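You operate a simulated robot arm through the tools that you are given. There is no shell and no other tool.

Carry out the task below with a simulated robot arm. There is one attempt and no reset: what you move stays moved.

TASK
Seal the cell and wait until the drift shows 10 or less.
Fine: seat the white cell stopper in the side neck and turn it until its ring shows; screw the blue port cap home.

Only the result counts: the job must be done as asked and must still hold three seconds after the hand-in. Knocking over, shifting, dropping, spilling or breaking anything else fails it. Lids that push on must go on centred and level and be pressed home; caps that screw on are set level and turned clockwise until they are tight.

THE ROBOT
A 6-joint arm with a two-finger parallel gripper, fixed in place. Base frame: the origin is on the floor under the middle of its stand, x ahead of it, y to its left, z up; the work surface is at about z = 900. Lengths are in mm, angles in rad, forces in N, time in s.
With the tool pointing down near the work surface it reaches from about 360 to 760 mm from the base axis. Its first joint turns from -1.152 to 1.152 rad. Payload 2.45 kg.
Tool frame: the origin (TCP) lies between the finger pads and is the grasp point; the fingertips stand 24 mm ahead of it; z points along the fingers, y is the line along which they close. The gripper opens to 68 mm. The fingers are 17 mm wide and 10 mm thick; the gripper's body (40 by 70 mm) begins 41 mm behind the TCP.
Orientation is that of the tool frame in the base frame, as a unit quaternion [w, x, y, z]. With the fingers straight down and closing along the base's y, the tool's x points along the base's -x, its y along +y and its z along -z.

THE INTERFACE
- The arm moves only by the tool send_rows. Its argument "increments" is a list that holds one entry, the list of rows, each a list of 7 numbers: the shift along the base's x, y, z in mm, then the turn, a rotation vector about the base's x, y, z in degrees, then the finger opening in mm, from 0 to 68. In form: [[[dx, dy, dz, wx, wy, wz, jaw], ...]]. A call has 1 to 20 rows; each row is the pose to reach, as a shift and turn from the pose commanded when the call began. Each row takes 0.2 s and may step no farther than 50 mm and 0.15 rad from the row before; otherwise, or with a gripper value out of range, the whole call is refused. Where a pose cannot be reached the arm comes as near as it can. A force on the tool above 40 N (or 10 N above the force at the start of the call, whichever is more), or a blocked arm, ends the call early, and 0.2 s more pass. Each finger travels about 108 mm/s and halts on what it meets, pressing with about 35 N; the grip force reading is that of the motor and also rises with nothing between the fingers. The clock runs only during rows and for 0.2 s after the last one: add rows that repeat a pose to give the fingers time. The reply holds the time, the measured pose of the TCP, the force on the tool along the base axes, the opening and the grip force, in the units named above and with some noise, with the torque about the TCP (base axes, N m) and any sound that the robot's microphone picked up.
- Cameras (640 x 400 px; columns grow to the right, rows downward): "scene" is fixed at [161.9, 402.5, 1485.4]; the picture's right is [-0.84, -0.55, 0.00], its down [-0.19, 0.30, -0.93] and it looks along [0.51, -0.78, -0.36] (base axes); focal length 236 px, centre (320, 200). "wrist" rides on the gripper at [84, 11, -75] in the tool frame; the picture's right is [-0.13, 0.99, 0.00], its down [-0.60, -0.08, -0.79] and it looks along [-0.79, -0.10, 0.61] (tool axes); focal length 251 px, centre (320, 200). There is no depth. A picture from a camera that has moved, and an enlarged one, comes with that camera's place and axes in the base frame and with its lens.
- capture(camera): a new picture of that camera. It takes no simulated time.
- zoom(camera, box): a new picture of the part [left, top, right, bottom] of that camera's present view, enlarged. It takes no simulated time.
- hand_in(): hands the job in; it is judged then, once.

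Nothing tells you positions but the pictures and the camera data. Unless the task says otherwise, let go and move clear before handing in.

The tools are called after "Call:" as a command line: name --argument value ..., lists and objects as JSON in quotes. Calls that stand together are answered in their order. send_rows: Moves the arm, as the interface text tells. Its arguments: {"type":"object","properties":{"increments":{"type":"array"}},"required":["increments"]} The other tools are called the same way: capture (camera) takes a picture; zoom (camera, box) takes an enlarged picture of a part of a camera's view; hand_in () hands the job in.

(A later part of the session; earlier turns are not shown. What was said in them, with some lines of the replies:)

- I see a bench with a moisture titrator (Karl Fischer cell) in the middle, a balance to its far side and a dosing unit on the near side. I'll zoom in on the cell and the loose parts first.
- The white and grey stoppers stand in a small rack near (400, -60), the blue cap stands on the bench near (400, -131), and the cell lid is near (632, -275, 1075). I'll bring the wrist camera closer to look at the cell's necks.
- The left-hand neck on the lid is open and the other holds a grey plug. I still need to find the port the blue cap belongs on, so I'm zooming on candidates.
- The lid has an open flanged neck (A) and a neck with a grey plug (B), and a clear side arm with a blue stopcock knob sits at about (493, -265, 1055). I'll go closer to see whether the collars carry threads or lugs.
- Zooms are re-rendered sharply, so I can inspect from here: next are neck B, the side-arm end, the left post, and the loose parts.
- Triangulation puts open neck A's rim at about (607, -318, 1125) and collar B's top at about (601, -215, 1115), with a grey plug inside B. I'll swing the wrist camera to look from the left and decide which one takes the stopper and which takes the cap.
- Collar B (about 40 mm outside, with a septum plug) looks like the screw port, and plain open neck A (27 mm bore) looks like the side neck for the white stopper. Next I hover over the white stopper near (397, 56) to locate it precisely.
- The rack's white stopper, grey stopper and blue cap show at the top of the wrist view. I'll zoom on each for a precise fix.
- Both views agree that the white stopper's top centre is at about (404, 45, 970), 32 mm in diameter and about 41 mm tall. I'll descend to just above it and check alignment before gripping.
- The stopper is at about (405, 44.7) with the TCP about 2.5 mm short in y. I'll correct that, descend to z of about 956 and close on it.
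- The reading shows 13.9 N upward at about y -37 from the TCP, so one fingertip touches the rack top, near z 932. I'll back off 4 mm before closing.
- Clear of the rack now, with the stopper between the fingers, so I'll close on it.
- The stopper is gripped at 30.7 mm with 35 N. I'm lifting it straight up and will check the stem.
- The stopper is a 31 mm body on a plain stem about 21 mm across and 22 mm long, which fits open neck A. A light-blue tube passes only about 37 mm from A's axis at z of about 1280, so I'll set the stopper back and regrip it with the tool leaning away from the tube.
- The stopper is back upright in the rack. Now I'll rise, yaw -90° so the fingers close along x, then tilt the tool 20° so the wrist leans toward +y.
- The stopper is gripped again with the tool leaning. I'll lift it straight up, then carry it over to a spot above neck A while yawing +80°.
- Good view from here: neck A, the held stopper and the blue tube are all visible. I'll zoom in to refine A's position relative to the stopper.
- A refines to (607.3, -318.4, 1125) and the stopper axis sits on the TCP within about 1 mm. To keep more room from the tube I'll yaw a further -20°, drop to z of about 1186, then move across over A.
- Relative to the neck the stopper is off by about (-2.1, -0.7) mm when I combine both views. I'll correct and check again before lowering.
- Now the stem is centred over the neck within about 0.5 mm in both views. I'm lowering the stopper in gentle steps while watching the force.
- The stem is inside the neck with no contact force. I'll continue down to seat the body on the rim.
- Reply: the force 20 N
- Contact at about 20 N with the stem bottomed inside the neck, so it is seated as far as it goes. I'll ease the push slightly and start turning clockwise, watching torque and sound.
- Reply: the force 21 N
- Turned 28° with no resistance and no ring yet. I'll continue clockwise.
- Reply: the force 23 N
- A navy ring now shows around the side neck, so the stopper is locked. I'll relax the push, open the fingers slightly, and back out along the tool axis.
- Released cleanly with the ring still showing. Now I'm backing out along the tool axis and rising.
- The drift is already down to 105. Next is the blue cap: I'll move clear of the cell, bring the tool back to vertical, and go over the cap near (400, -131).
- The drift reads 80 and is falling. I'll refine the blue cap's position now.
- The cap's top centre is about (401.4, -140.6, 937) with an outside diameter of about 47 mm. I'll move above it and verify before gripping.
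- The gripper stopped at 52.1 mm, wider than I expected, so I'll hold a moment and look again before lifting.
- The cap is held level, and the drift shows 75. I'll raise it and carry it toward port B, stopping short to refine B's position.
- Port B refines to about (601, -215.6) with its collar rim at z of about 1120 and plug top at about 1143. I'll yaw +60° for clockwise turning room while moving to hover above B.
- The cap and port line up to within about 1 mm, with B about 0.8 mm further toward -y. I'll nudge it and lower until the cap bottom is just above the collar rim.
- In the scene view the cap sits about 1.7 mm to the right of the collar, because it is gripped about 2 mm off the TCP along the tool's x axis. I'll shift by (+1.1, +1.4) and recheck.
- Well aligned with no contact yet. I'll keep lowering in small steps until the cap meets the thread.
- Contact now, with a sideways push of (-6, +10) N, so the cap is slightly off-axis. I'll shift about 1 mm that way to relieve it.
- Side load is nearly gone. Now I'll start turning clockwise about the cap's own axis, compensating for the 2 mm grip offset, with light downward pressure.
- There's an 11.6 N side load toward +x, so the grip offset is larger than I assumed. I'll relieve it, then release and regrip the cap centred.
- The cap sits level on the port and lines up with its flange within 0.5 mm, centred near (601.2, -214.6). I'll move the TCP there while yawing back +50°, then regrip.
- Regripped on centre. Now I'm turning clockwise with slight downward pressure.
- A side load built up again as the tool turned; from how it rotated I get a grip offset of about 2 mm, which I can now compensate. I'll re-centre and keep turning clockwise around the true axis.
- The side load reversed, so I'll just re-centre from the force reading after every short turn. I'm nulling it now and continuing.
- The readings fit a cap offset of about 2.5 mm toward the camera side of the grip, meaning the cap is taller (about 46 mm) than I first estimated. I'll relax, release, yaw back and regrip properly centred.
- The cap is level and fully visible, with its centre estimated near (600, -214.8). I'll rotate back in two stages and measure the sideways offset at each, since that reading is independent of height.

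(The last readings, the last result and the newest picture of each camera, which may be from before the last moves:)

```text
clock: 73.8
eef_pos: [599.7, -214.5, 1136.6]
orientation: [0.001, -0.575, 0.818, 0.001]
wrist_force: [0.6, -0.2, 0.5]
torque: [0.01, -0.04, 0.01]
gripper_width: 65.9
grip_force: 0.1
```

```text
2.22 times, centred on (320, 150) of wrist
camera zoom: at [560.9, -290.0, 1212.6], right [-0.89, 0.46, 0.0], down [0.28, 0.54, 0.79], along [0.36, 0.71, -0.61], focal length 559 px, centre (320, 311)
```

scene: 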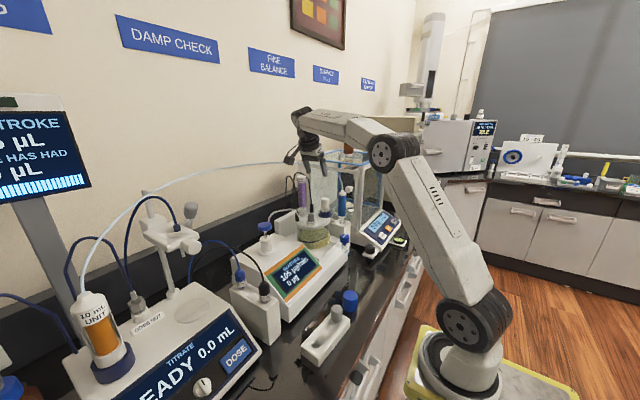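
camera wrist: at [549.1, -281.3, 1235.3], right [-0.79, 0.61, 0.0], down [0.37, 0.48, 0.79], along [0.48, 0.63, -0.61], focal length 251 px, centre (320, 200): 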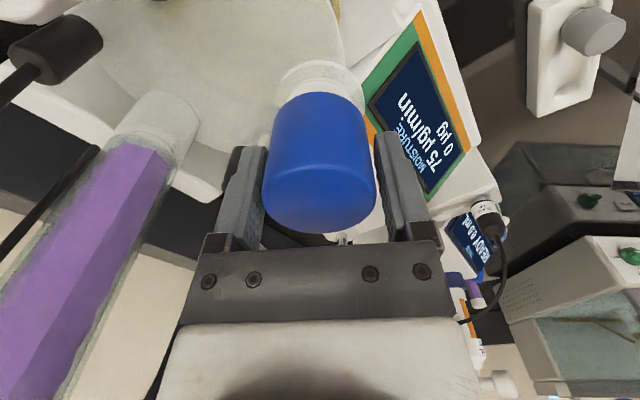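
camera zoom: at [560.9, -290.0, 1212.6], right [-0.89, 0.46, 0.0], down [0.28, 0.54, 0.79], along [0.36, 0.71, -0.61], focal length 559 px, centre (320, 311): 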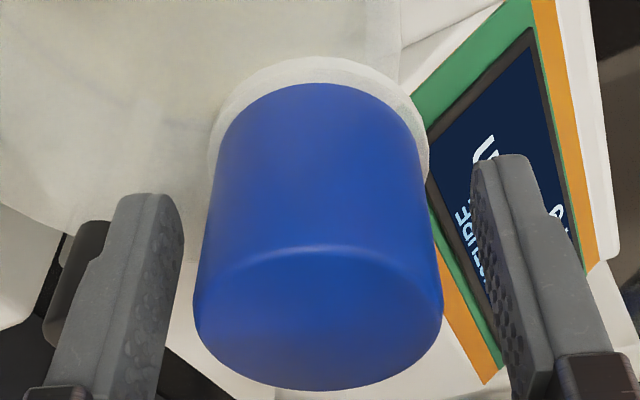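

Both sideways measurements put the cap at (600.15, -214.9), within 0.4 mm of the TCP. I'm gripping now and starting the clockwise turn.

Call:
send_rows --increments '[[[0.3, -0.2, 0, 0, 0, 0, 66], [0.3, -0.2, 0, 0, 0, 0, 60], [0.3, -0.2, 0, 0, 0, 0, 54], [0.3, -0.2, 0, 0, 0, 0, 46], [0.3, -0.2, 0, 0, 0, 0, 38], [0.3, -0.2, 0, 0, 0, 0, 30]]]'

Call:
send_rows --increments '[[[0, 0, -0.5, 0, 0, -8, 30], [0, 0, -1, 0, 0, -16, 30], [0, 0, -1.5, 0, 0, -24, 30], [0, 0, -1.5, 0, 0, -32, 30]]]'

```text
clock: 75.2
eef_pos: [600.3, -214.8, 1138.0]
orientation: [0.001, -0.574, 0.819, 0.001]
wrist_force: [-1.7, 0.7, 0.0]
torque: [-0.02, 0.0, 0.01]
gripper_width: 52.2
grip_force: 35.2
```

```text
clock: 76.2
eef_pos: [601.4, -214.5, 1137.1]
orientation: [0.0, -0.324, 0.946, 0.0]
wrist_force: [-2.6, 1.6, 6.9]
torque: [0.02, 0.08, 0.03]
gripper_width: 51.9
grip_force: 35.3
```

Side load stays small now, so I'll keep turning clockwise.

Call:
send_rows --increments '[[[0, 0, 0, 0, 0, -8, 30], [0, 0, 0, 0, 0, -16, 30], [0, 0, 0, 0, 0, -24, 30], [0, 0, 0, 0, 0, -32, 30], [0, 0, -0.3, 0, 0, -40, 30], [0, 0, -0.3, 0, 0, -48, 30]]]'

Call:
zoom --camera "scene" --box '[280, 195, 340, 300]'

```text
clock: 77.6
eef_pos: [600.8, -215.8, 1136.7]
orientation: [0.002, 0.088, 0.996, 0.0]
wrist_force: [-3.5, 1.0, 15.1]
torque: [0.03, 0.12, -0.02]
gripper_width: 52.1
grip_force: 35.3
```

```text
3.81 times, centred on (310, 248) of scene
camera zoom: at [161.5, 402.7, 1485.4], right [-0.84, -0.55, 0.0], down [-0.19, 0.3, -0.93], along [0.51, -0.78, -0.36], focal length 901 px, centre (358, 19)
```

zoom: 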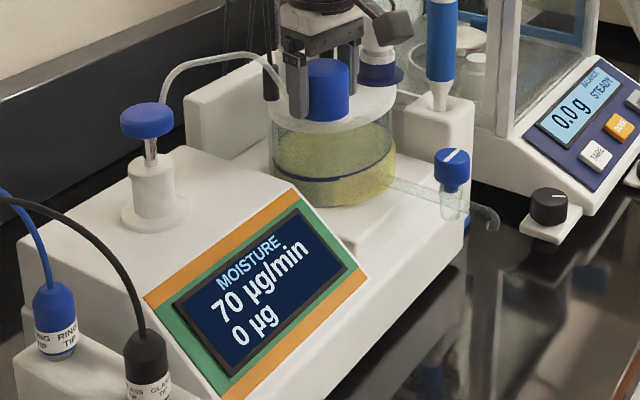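

Call:
send_rows --increments '[[[0, 0, 0, 0, 0, -8, 30], [0, 0, 0, 0, 0, -16, 30], [0, 0, 0, 0, 0, -24, 30], [0, 0, 0, 0, 0, -32, 30], [0, 0, 0, 0, 0, -40, 30], [0, 0, 0, 0, 0, -48, 30]]]'

Call:
zoom --camera "scene" --box '[280, 195, 340, 300]'

```text
clock: 79.0
eef_pos: [599.7, -214.9, 1133.9]
orientation: [0.0, 0.486, 0.874, 0.0]
wrist_force: [0.2, -3.3, 8.1]
torque: [-0.11, 0.01, 0.59]
gripper_width: 45.8
grip_force: 35.3
```

```text
3.81 times, centred on (310, 248) of scene
camera zoom: at [161.8, 402.5, 1485.4], right [-0.84, -0.55, 0.0], down [-0.19, 0.3, -0.93], along [0.51, -0.78, -0.36], focal length 901 px, centre (358, 19)
```

zoom: 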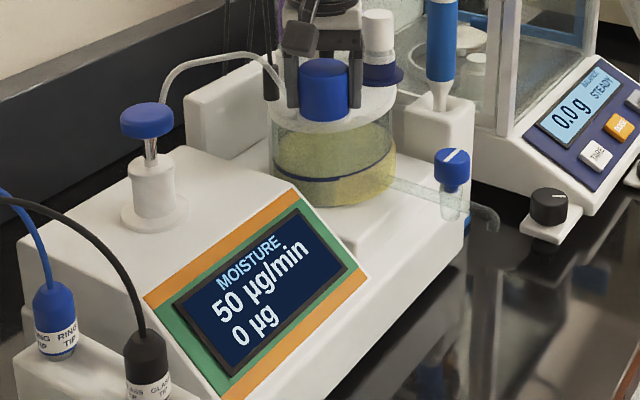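

The cap came home: turning torque rose to 0.59 N·m, it dropped about 3 mm, and the drift is down to 50. I'll give a small extra turn to confirm it's tight.

Call:
send_rows --increments '[[[0, 0, 0, 0, 0, -6, 30], [0, 0, 0, 0, 0, -12, 30]]]'

Call:
zoom --camera "scene" --box '[280, 195, 340, 300]'

Call:
zoom --camera "scene" --box '[292, 190, 340, 230]'

Call:
zoom --camera "wrist" --box '[200, 60, 440, 240]'

```text
clock: 79.6
eef_pos: [598.9, -215.0, 1135.6]
orientation: [0.001, 0.572, 0.82, -0.001]
wrist_force: [-0.4, -4.6, 5.5]
torque: [-0.07, 0.02, 2.08]
gripper_width: 47.3
grip_force: 34.8
```

```text
3.81 times, centred on (310, 248) of scene
camera zoom: at [161.8, 402.4, 1485.4], right [-0.84, -0.55, 0.0], down [-0.19, 0.3, -0.93], along [0.51, -0.78, -0.36], focal length 901 px, centre (358, 19)
```

zoom: 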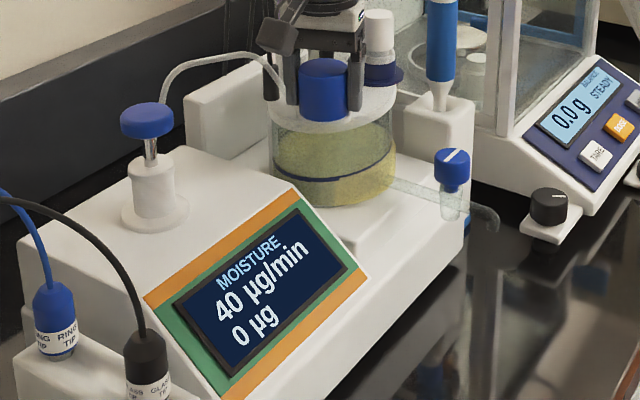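

```text
10.00 times, centred on (316, 210) of scene
camera zoom: at [161.8, 402.4, 1485.4], right [-0.84, -0.55, 0.0], down [-0.19, 0.3, -0.93], along [0.51, -0.78, -0.36], focal length 2364 px, centre (360, 100)
```

zoom: 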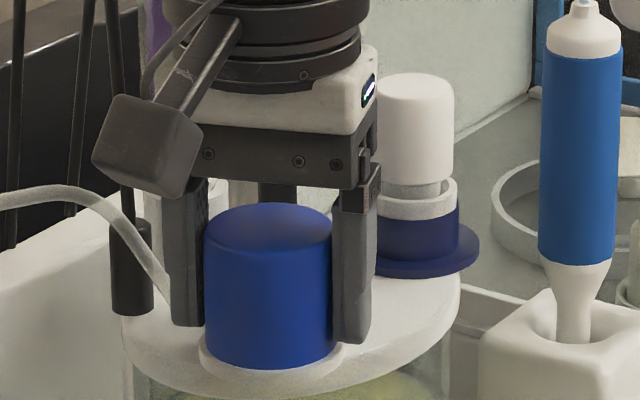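

```text
2.22 times, centred on (320, 150) of wrist
camera zoom: at [581.1, -131.9, 1209.8], right [0.98, 0.22, 0.0], down [0.13, -0.59, 0.79], along [0.18, -0.77, -0.61], focal length 559 px, centre (320, 311)
```

zoom: 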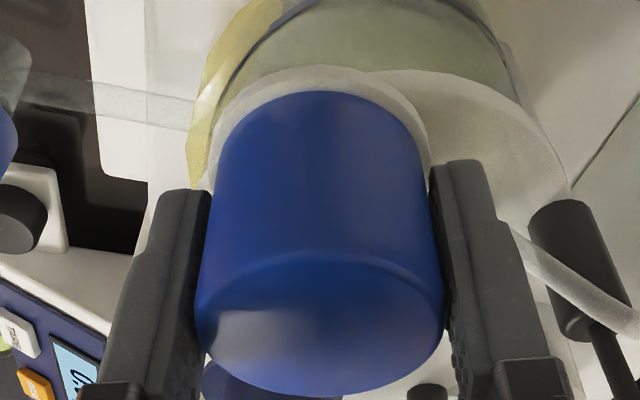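

Torque is now 2.1 N·m, so the cap is tight, and the drift reads 40 and is falling. I'll open the fingers and lift straight up clear of the cap.

Call:
send_rows --increments '[[[0, 0, 0.5, 0, 0, 0, 40], [0, 0, 0.5, 0, 0, 0, 54], [0, 0, 0.5, 0, 0, 0, 64], [0, 0, 0.5, 0, 0, 0, 66], [0, 0, 0.5, 0, 0, 0, 66]]]'

Call:
zoom --camera "scene" --box '[292, 190, 340, 230]'

Call:
zoom --camera "wrist" --box '[200, 60, 440, 240]'

```text
clock: 80.8
eef_pos: [600.8, -213.7, 1135.6]
orientation: [0.0, 0.573, 0.82, 0.0]
wrist_force: [0.7, -0.4, 0.4]
torque: [0.01, -0.01, 0.02]
gripper_width: 65.8
grip_force: 0.0
```

```text
10.00 times, centred on (316, 210) of scene
camera zoom: at [161.9, 402.5, 1485.4], right [-0.84, -0.55, 0.0], down [-0.19, 0.3, -0.93], along [0.51, -0.78, -0.36], focal length 2364 px, centre (360, 100)
```

zoom: 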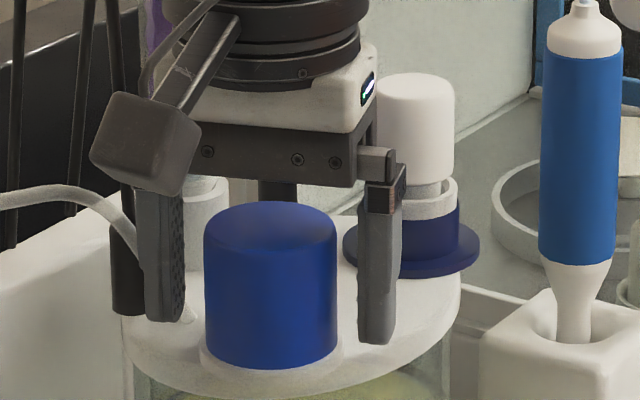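

```text
2.22 times, centred on (320, 150) of wrist
camera zoom: at [581.7, -131.5, 1210.5], right [0.98, 0.22, 0.0], down [0.13, -0.59, 0.79], along [0.17, -0.77, -0.61], focal length 559 px, centre (320, 311)
```

zoom: 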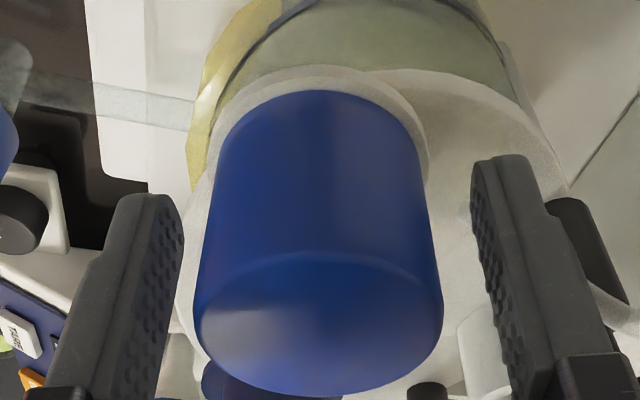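

The cap is free and upright. One finger is close to the white tube, so I'll narrow the opening to 56 mm before lifting straight up.

Call:
send_rows --increments '[[[0, 0, 0, 0, 0, 0, 57], [0, 0, 0, 0, 0, 0, 57], [0, 0, 12, 0, 0, 0, 57], [0, 0, 30, 0, 0, 0, 57], [0, 0, 55, 0, 0, 0, 57], [0, 0, 90, 0, 0, 0, 57], [0, 0, 130, 0, 0, 0, 57], [0, 0, 165, 0, 0, 0, 57]]]'

Call:
capture --camera "scene"

Call:
zoom --camera "scene" --box '[280, 180, 350, 300]'

```text
clock: 82.6
eef_pos: [600.6, -215.5, 1301.5]
orientation: [0.001, 0.574, 0.819, 0.0]
wrist_force: [0.3, -0.1, 0.7]
torque: [0.02, -0.03, 0.01]
gripper_width: 57.0
grip_force: 0.1
```

```text
taken
```

scene: 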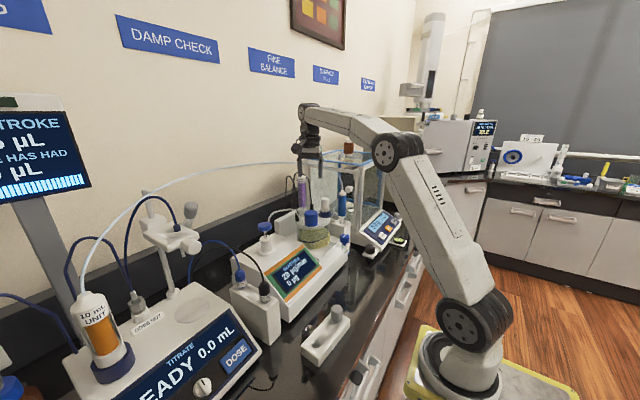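

```text
3.33 times, centred on (315, 240) of scene
camera zoom: at [161.9, 402.5, 1485.4], right [-0.84, -0.55, 0.0], down [-0.19, 0.3, -0.93], along [0.51, -0.78, -0.36], focal length 788 px, centre (337, 67)
```

zoom: 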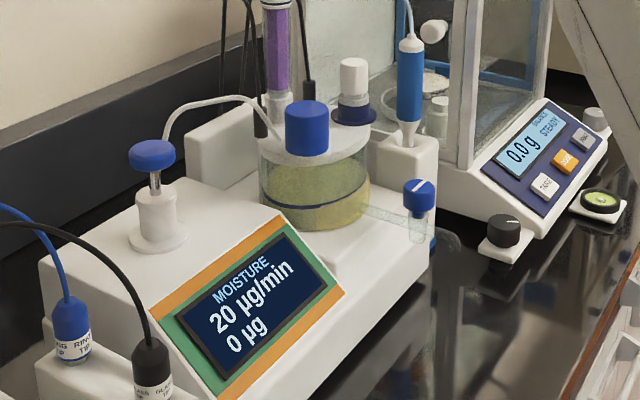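

The drift is down to 20 with both closures in place. I'll back the arm further away and wait for it to fall below 10.

Call:
send_rows --increments '[[[-35, 15, 10, 0, 0, 0, 57], [-70, 30, 20, 0, 0, 0, 57], [-105, 45, 30, 0, 0, 0, 57], [-140, 60, 40, 0, 0, 0, 57], [-140, 60, 40, 0, 0, 0, 57], [-140, 60, 40, 0, 0, 0, 57], [-140, 60, 40, 0, 0, 0, 57], [-140, 60, 40, 0, 0, 0, 57], [-140, 60, 40, 0, 0, 0, 57], [-140, 60, 40, 0, 0, 0, 57], [-140, 60, 40, 0, 0, 0, 57], [-140, 60, 40, 0, 0, 0, 57], [-140, 60, 40, 0, 0, 0, 57], [-140, 60, 40, 0, 0, 0, 57], [-140, 60, 40, 0, 0, 0, 57]]]'

Call:
zoom --camera "scene" --box '[280, 180, 350, 300]'

Call:
zoom --camera "scene" --box '[300, 180, 348, 225]'

```text
clock: 85.8
eef_pos: [460.7, -153.7, 1339.4]
orientation: [0.0, 0.574, 0.819, 0.0]
wrist_force: [0.1, 0.2, 0.6]
torque: [0.01, 0.01, -0.02]
gripper_width: 57.0
grip_force: 0.0
```

```text
3.33 times, centred on (315, 240) of scene
camera zoom: at [161.9, 402.5, 1485.4], right [-0.84, -0.55, 0.0], down [-0.19, 0.3, -0.93], along [0.51, -0.78, -0.36], focal length 788 px, centre (337, 67)
```

zoom: 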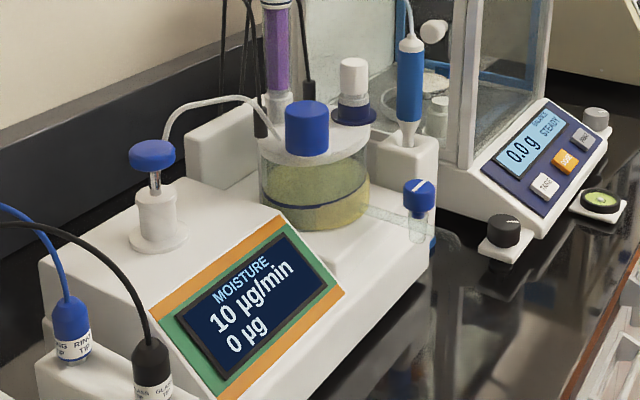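

```text
8.89 times, centred on (324, 202) of scene
camera zoom: at [161.9, 402.5, 1485.4], right [-0.84, -0.55, 0.0], down [-0.19, 0.3, -0.93], along [0.51, -0.78, -0.36], focal length 2102 px, centre (284, 178)
```

zoom: 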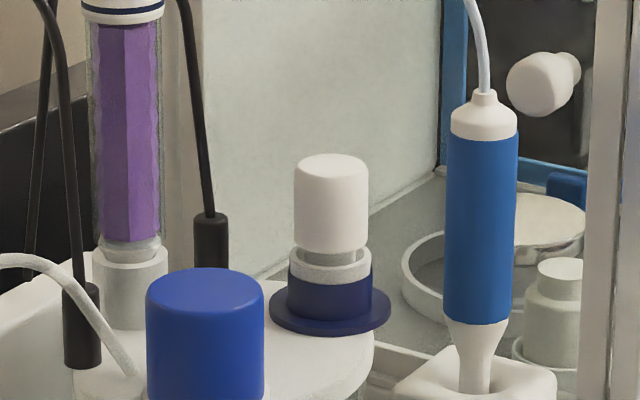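

The drift shows 10, so I'll wait a little longer for margin and to confirm it holds.

Call:
send_rows --increments '[[[0, 0, 0, 0, 0, 0, 57], [0, 0, 0, 0, 0, 0, 57], [0, 0, 0, 0, 0, 0, 57], [0, 0, 0, 0, 0, 0, 57], [0, 0, 0, 0, 0, 0, 57], [0, 0, 0, 0, 0, 0, 57], [0, 0, 0, 0, 0, 0, 57], [0, 0, 0, 0, 0, 0, 57], [0, 0, 0, 0, 0, 0, 57], [0, 0, 0, 0, 0, 0, 57], [0, 0, 0, 0, 0, 0, 57], [0, 0, 0, 0, 0, 0, 57], [0, 0, 0, 0, 0, 0, 57], [0, 0, 0, 0, 0, 0, 57], [0, 0, 0, 0, 0, 0, 57], [0, 0, 0, 0, 0, 0, 57], [0, 0, 0, 0, 0, 0, 57], [0, 0, 0, 0, 0, 0, 57], [0, 0, 0, 0, 0, 0, 57], [0, 0, 0, 0, 0, 0, 57]]]'

Call:
zoom --camera "scene" --box '[280, 180, 350, 300]'

Call:
capture --camera "scene"

```text
clock: 90.0
eef_pos: [459.5, -153.3, 1338.1]
orientation: [0.001, 0.574, 0.819, -0.001]
wrist_force: [-1.5, 0.2, -0.1]
torque: [0.0, 0.01, 0.01]
gripper_width: 56.9
grip_force: 0.0
```

```text
3.33 times, centred on (315, 240) of scene
camera zoom: at [161.9, 402.5, 1485.4], right [-0.84, -0.55, 0.0], down [-0.19, 0.3, -0.93], along [0.51, -0.78, -0.36], focal length 788 px, centre (337, 67)
```

zoom: 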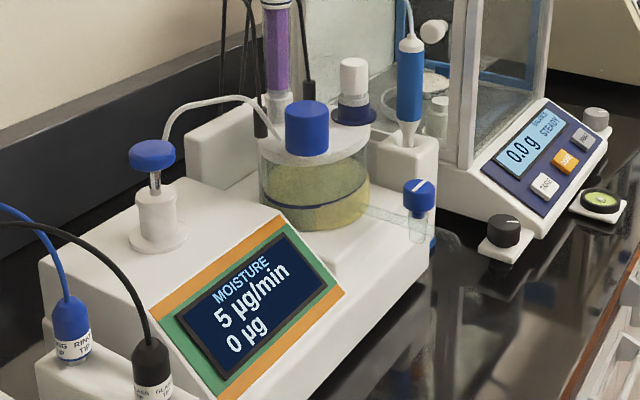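

```text
taken
```

scene: 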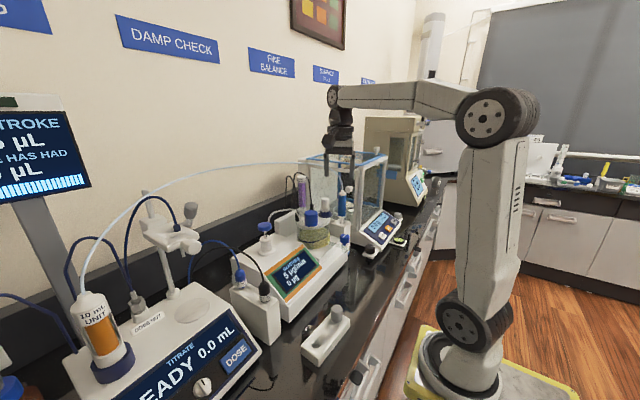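

The drift reads 5 µg/min. The stopper is locked with its ring showing, the blue cap is tight, the arm is clear, and nothing else looks disturbed, so I'm handing in.

Call:
hand_in

```text
The job is handed in.
```

The cell is sealed and the job is handed in. The drift read 5 µg/min just before hand-in, below the 10 you asked for.

- **White stopper:** it is seated in the open neck on the cell lid, and I turned it clockwise until the navy ring showed around the neck. About 6 mm of stem is still visible above the rim. The stem bottomed out there under about 20 N, and the ring appeared at that depth.
- **Blue cap:** it is screwed onto the port with the grey plug. It dropped about 3 mm as it came home, and the turning torque rose to about 2 N·m before I stopped. I had to regrip it twice to get it centred before the thread took.
- **Everything else:** the other items on the bench looked undisturbed in the last picture, and the arm is well clear. Early on, one fingertip briefly pressed the stopper rack with about 14 N while I lined up the first grip. The rack did not appear to move.
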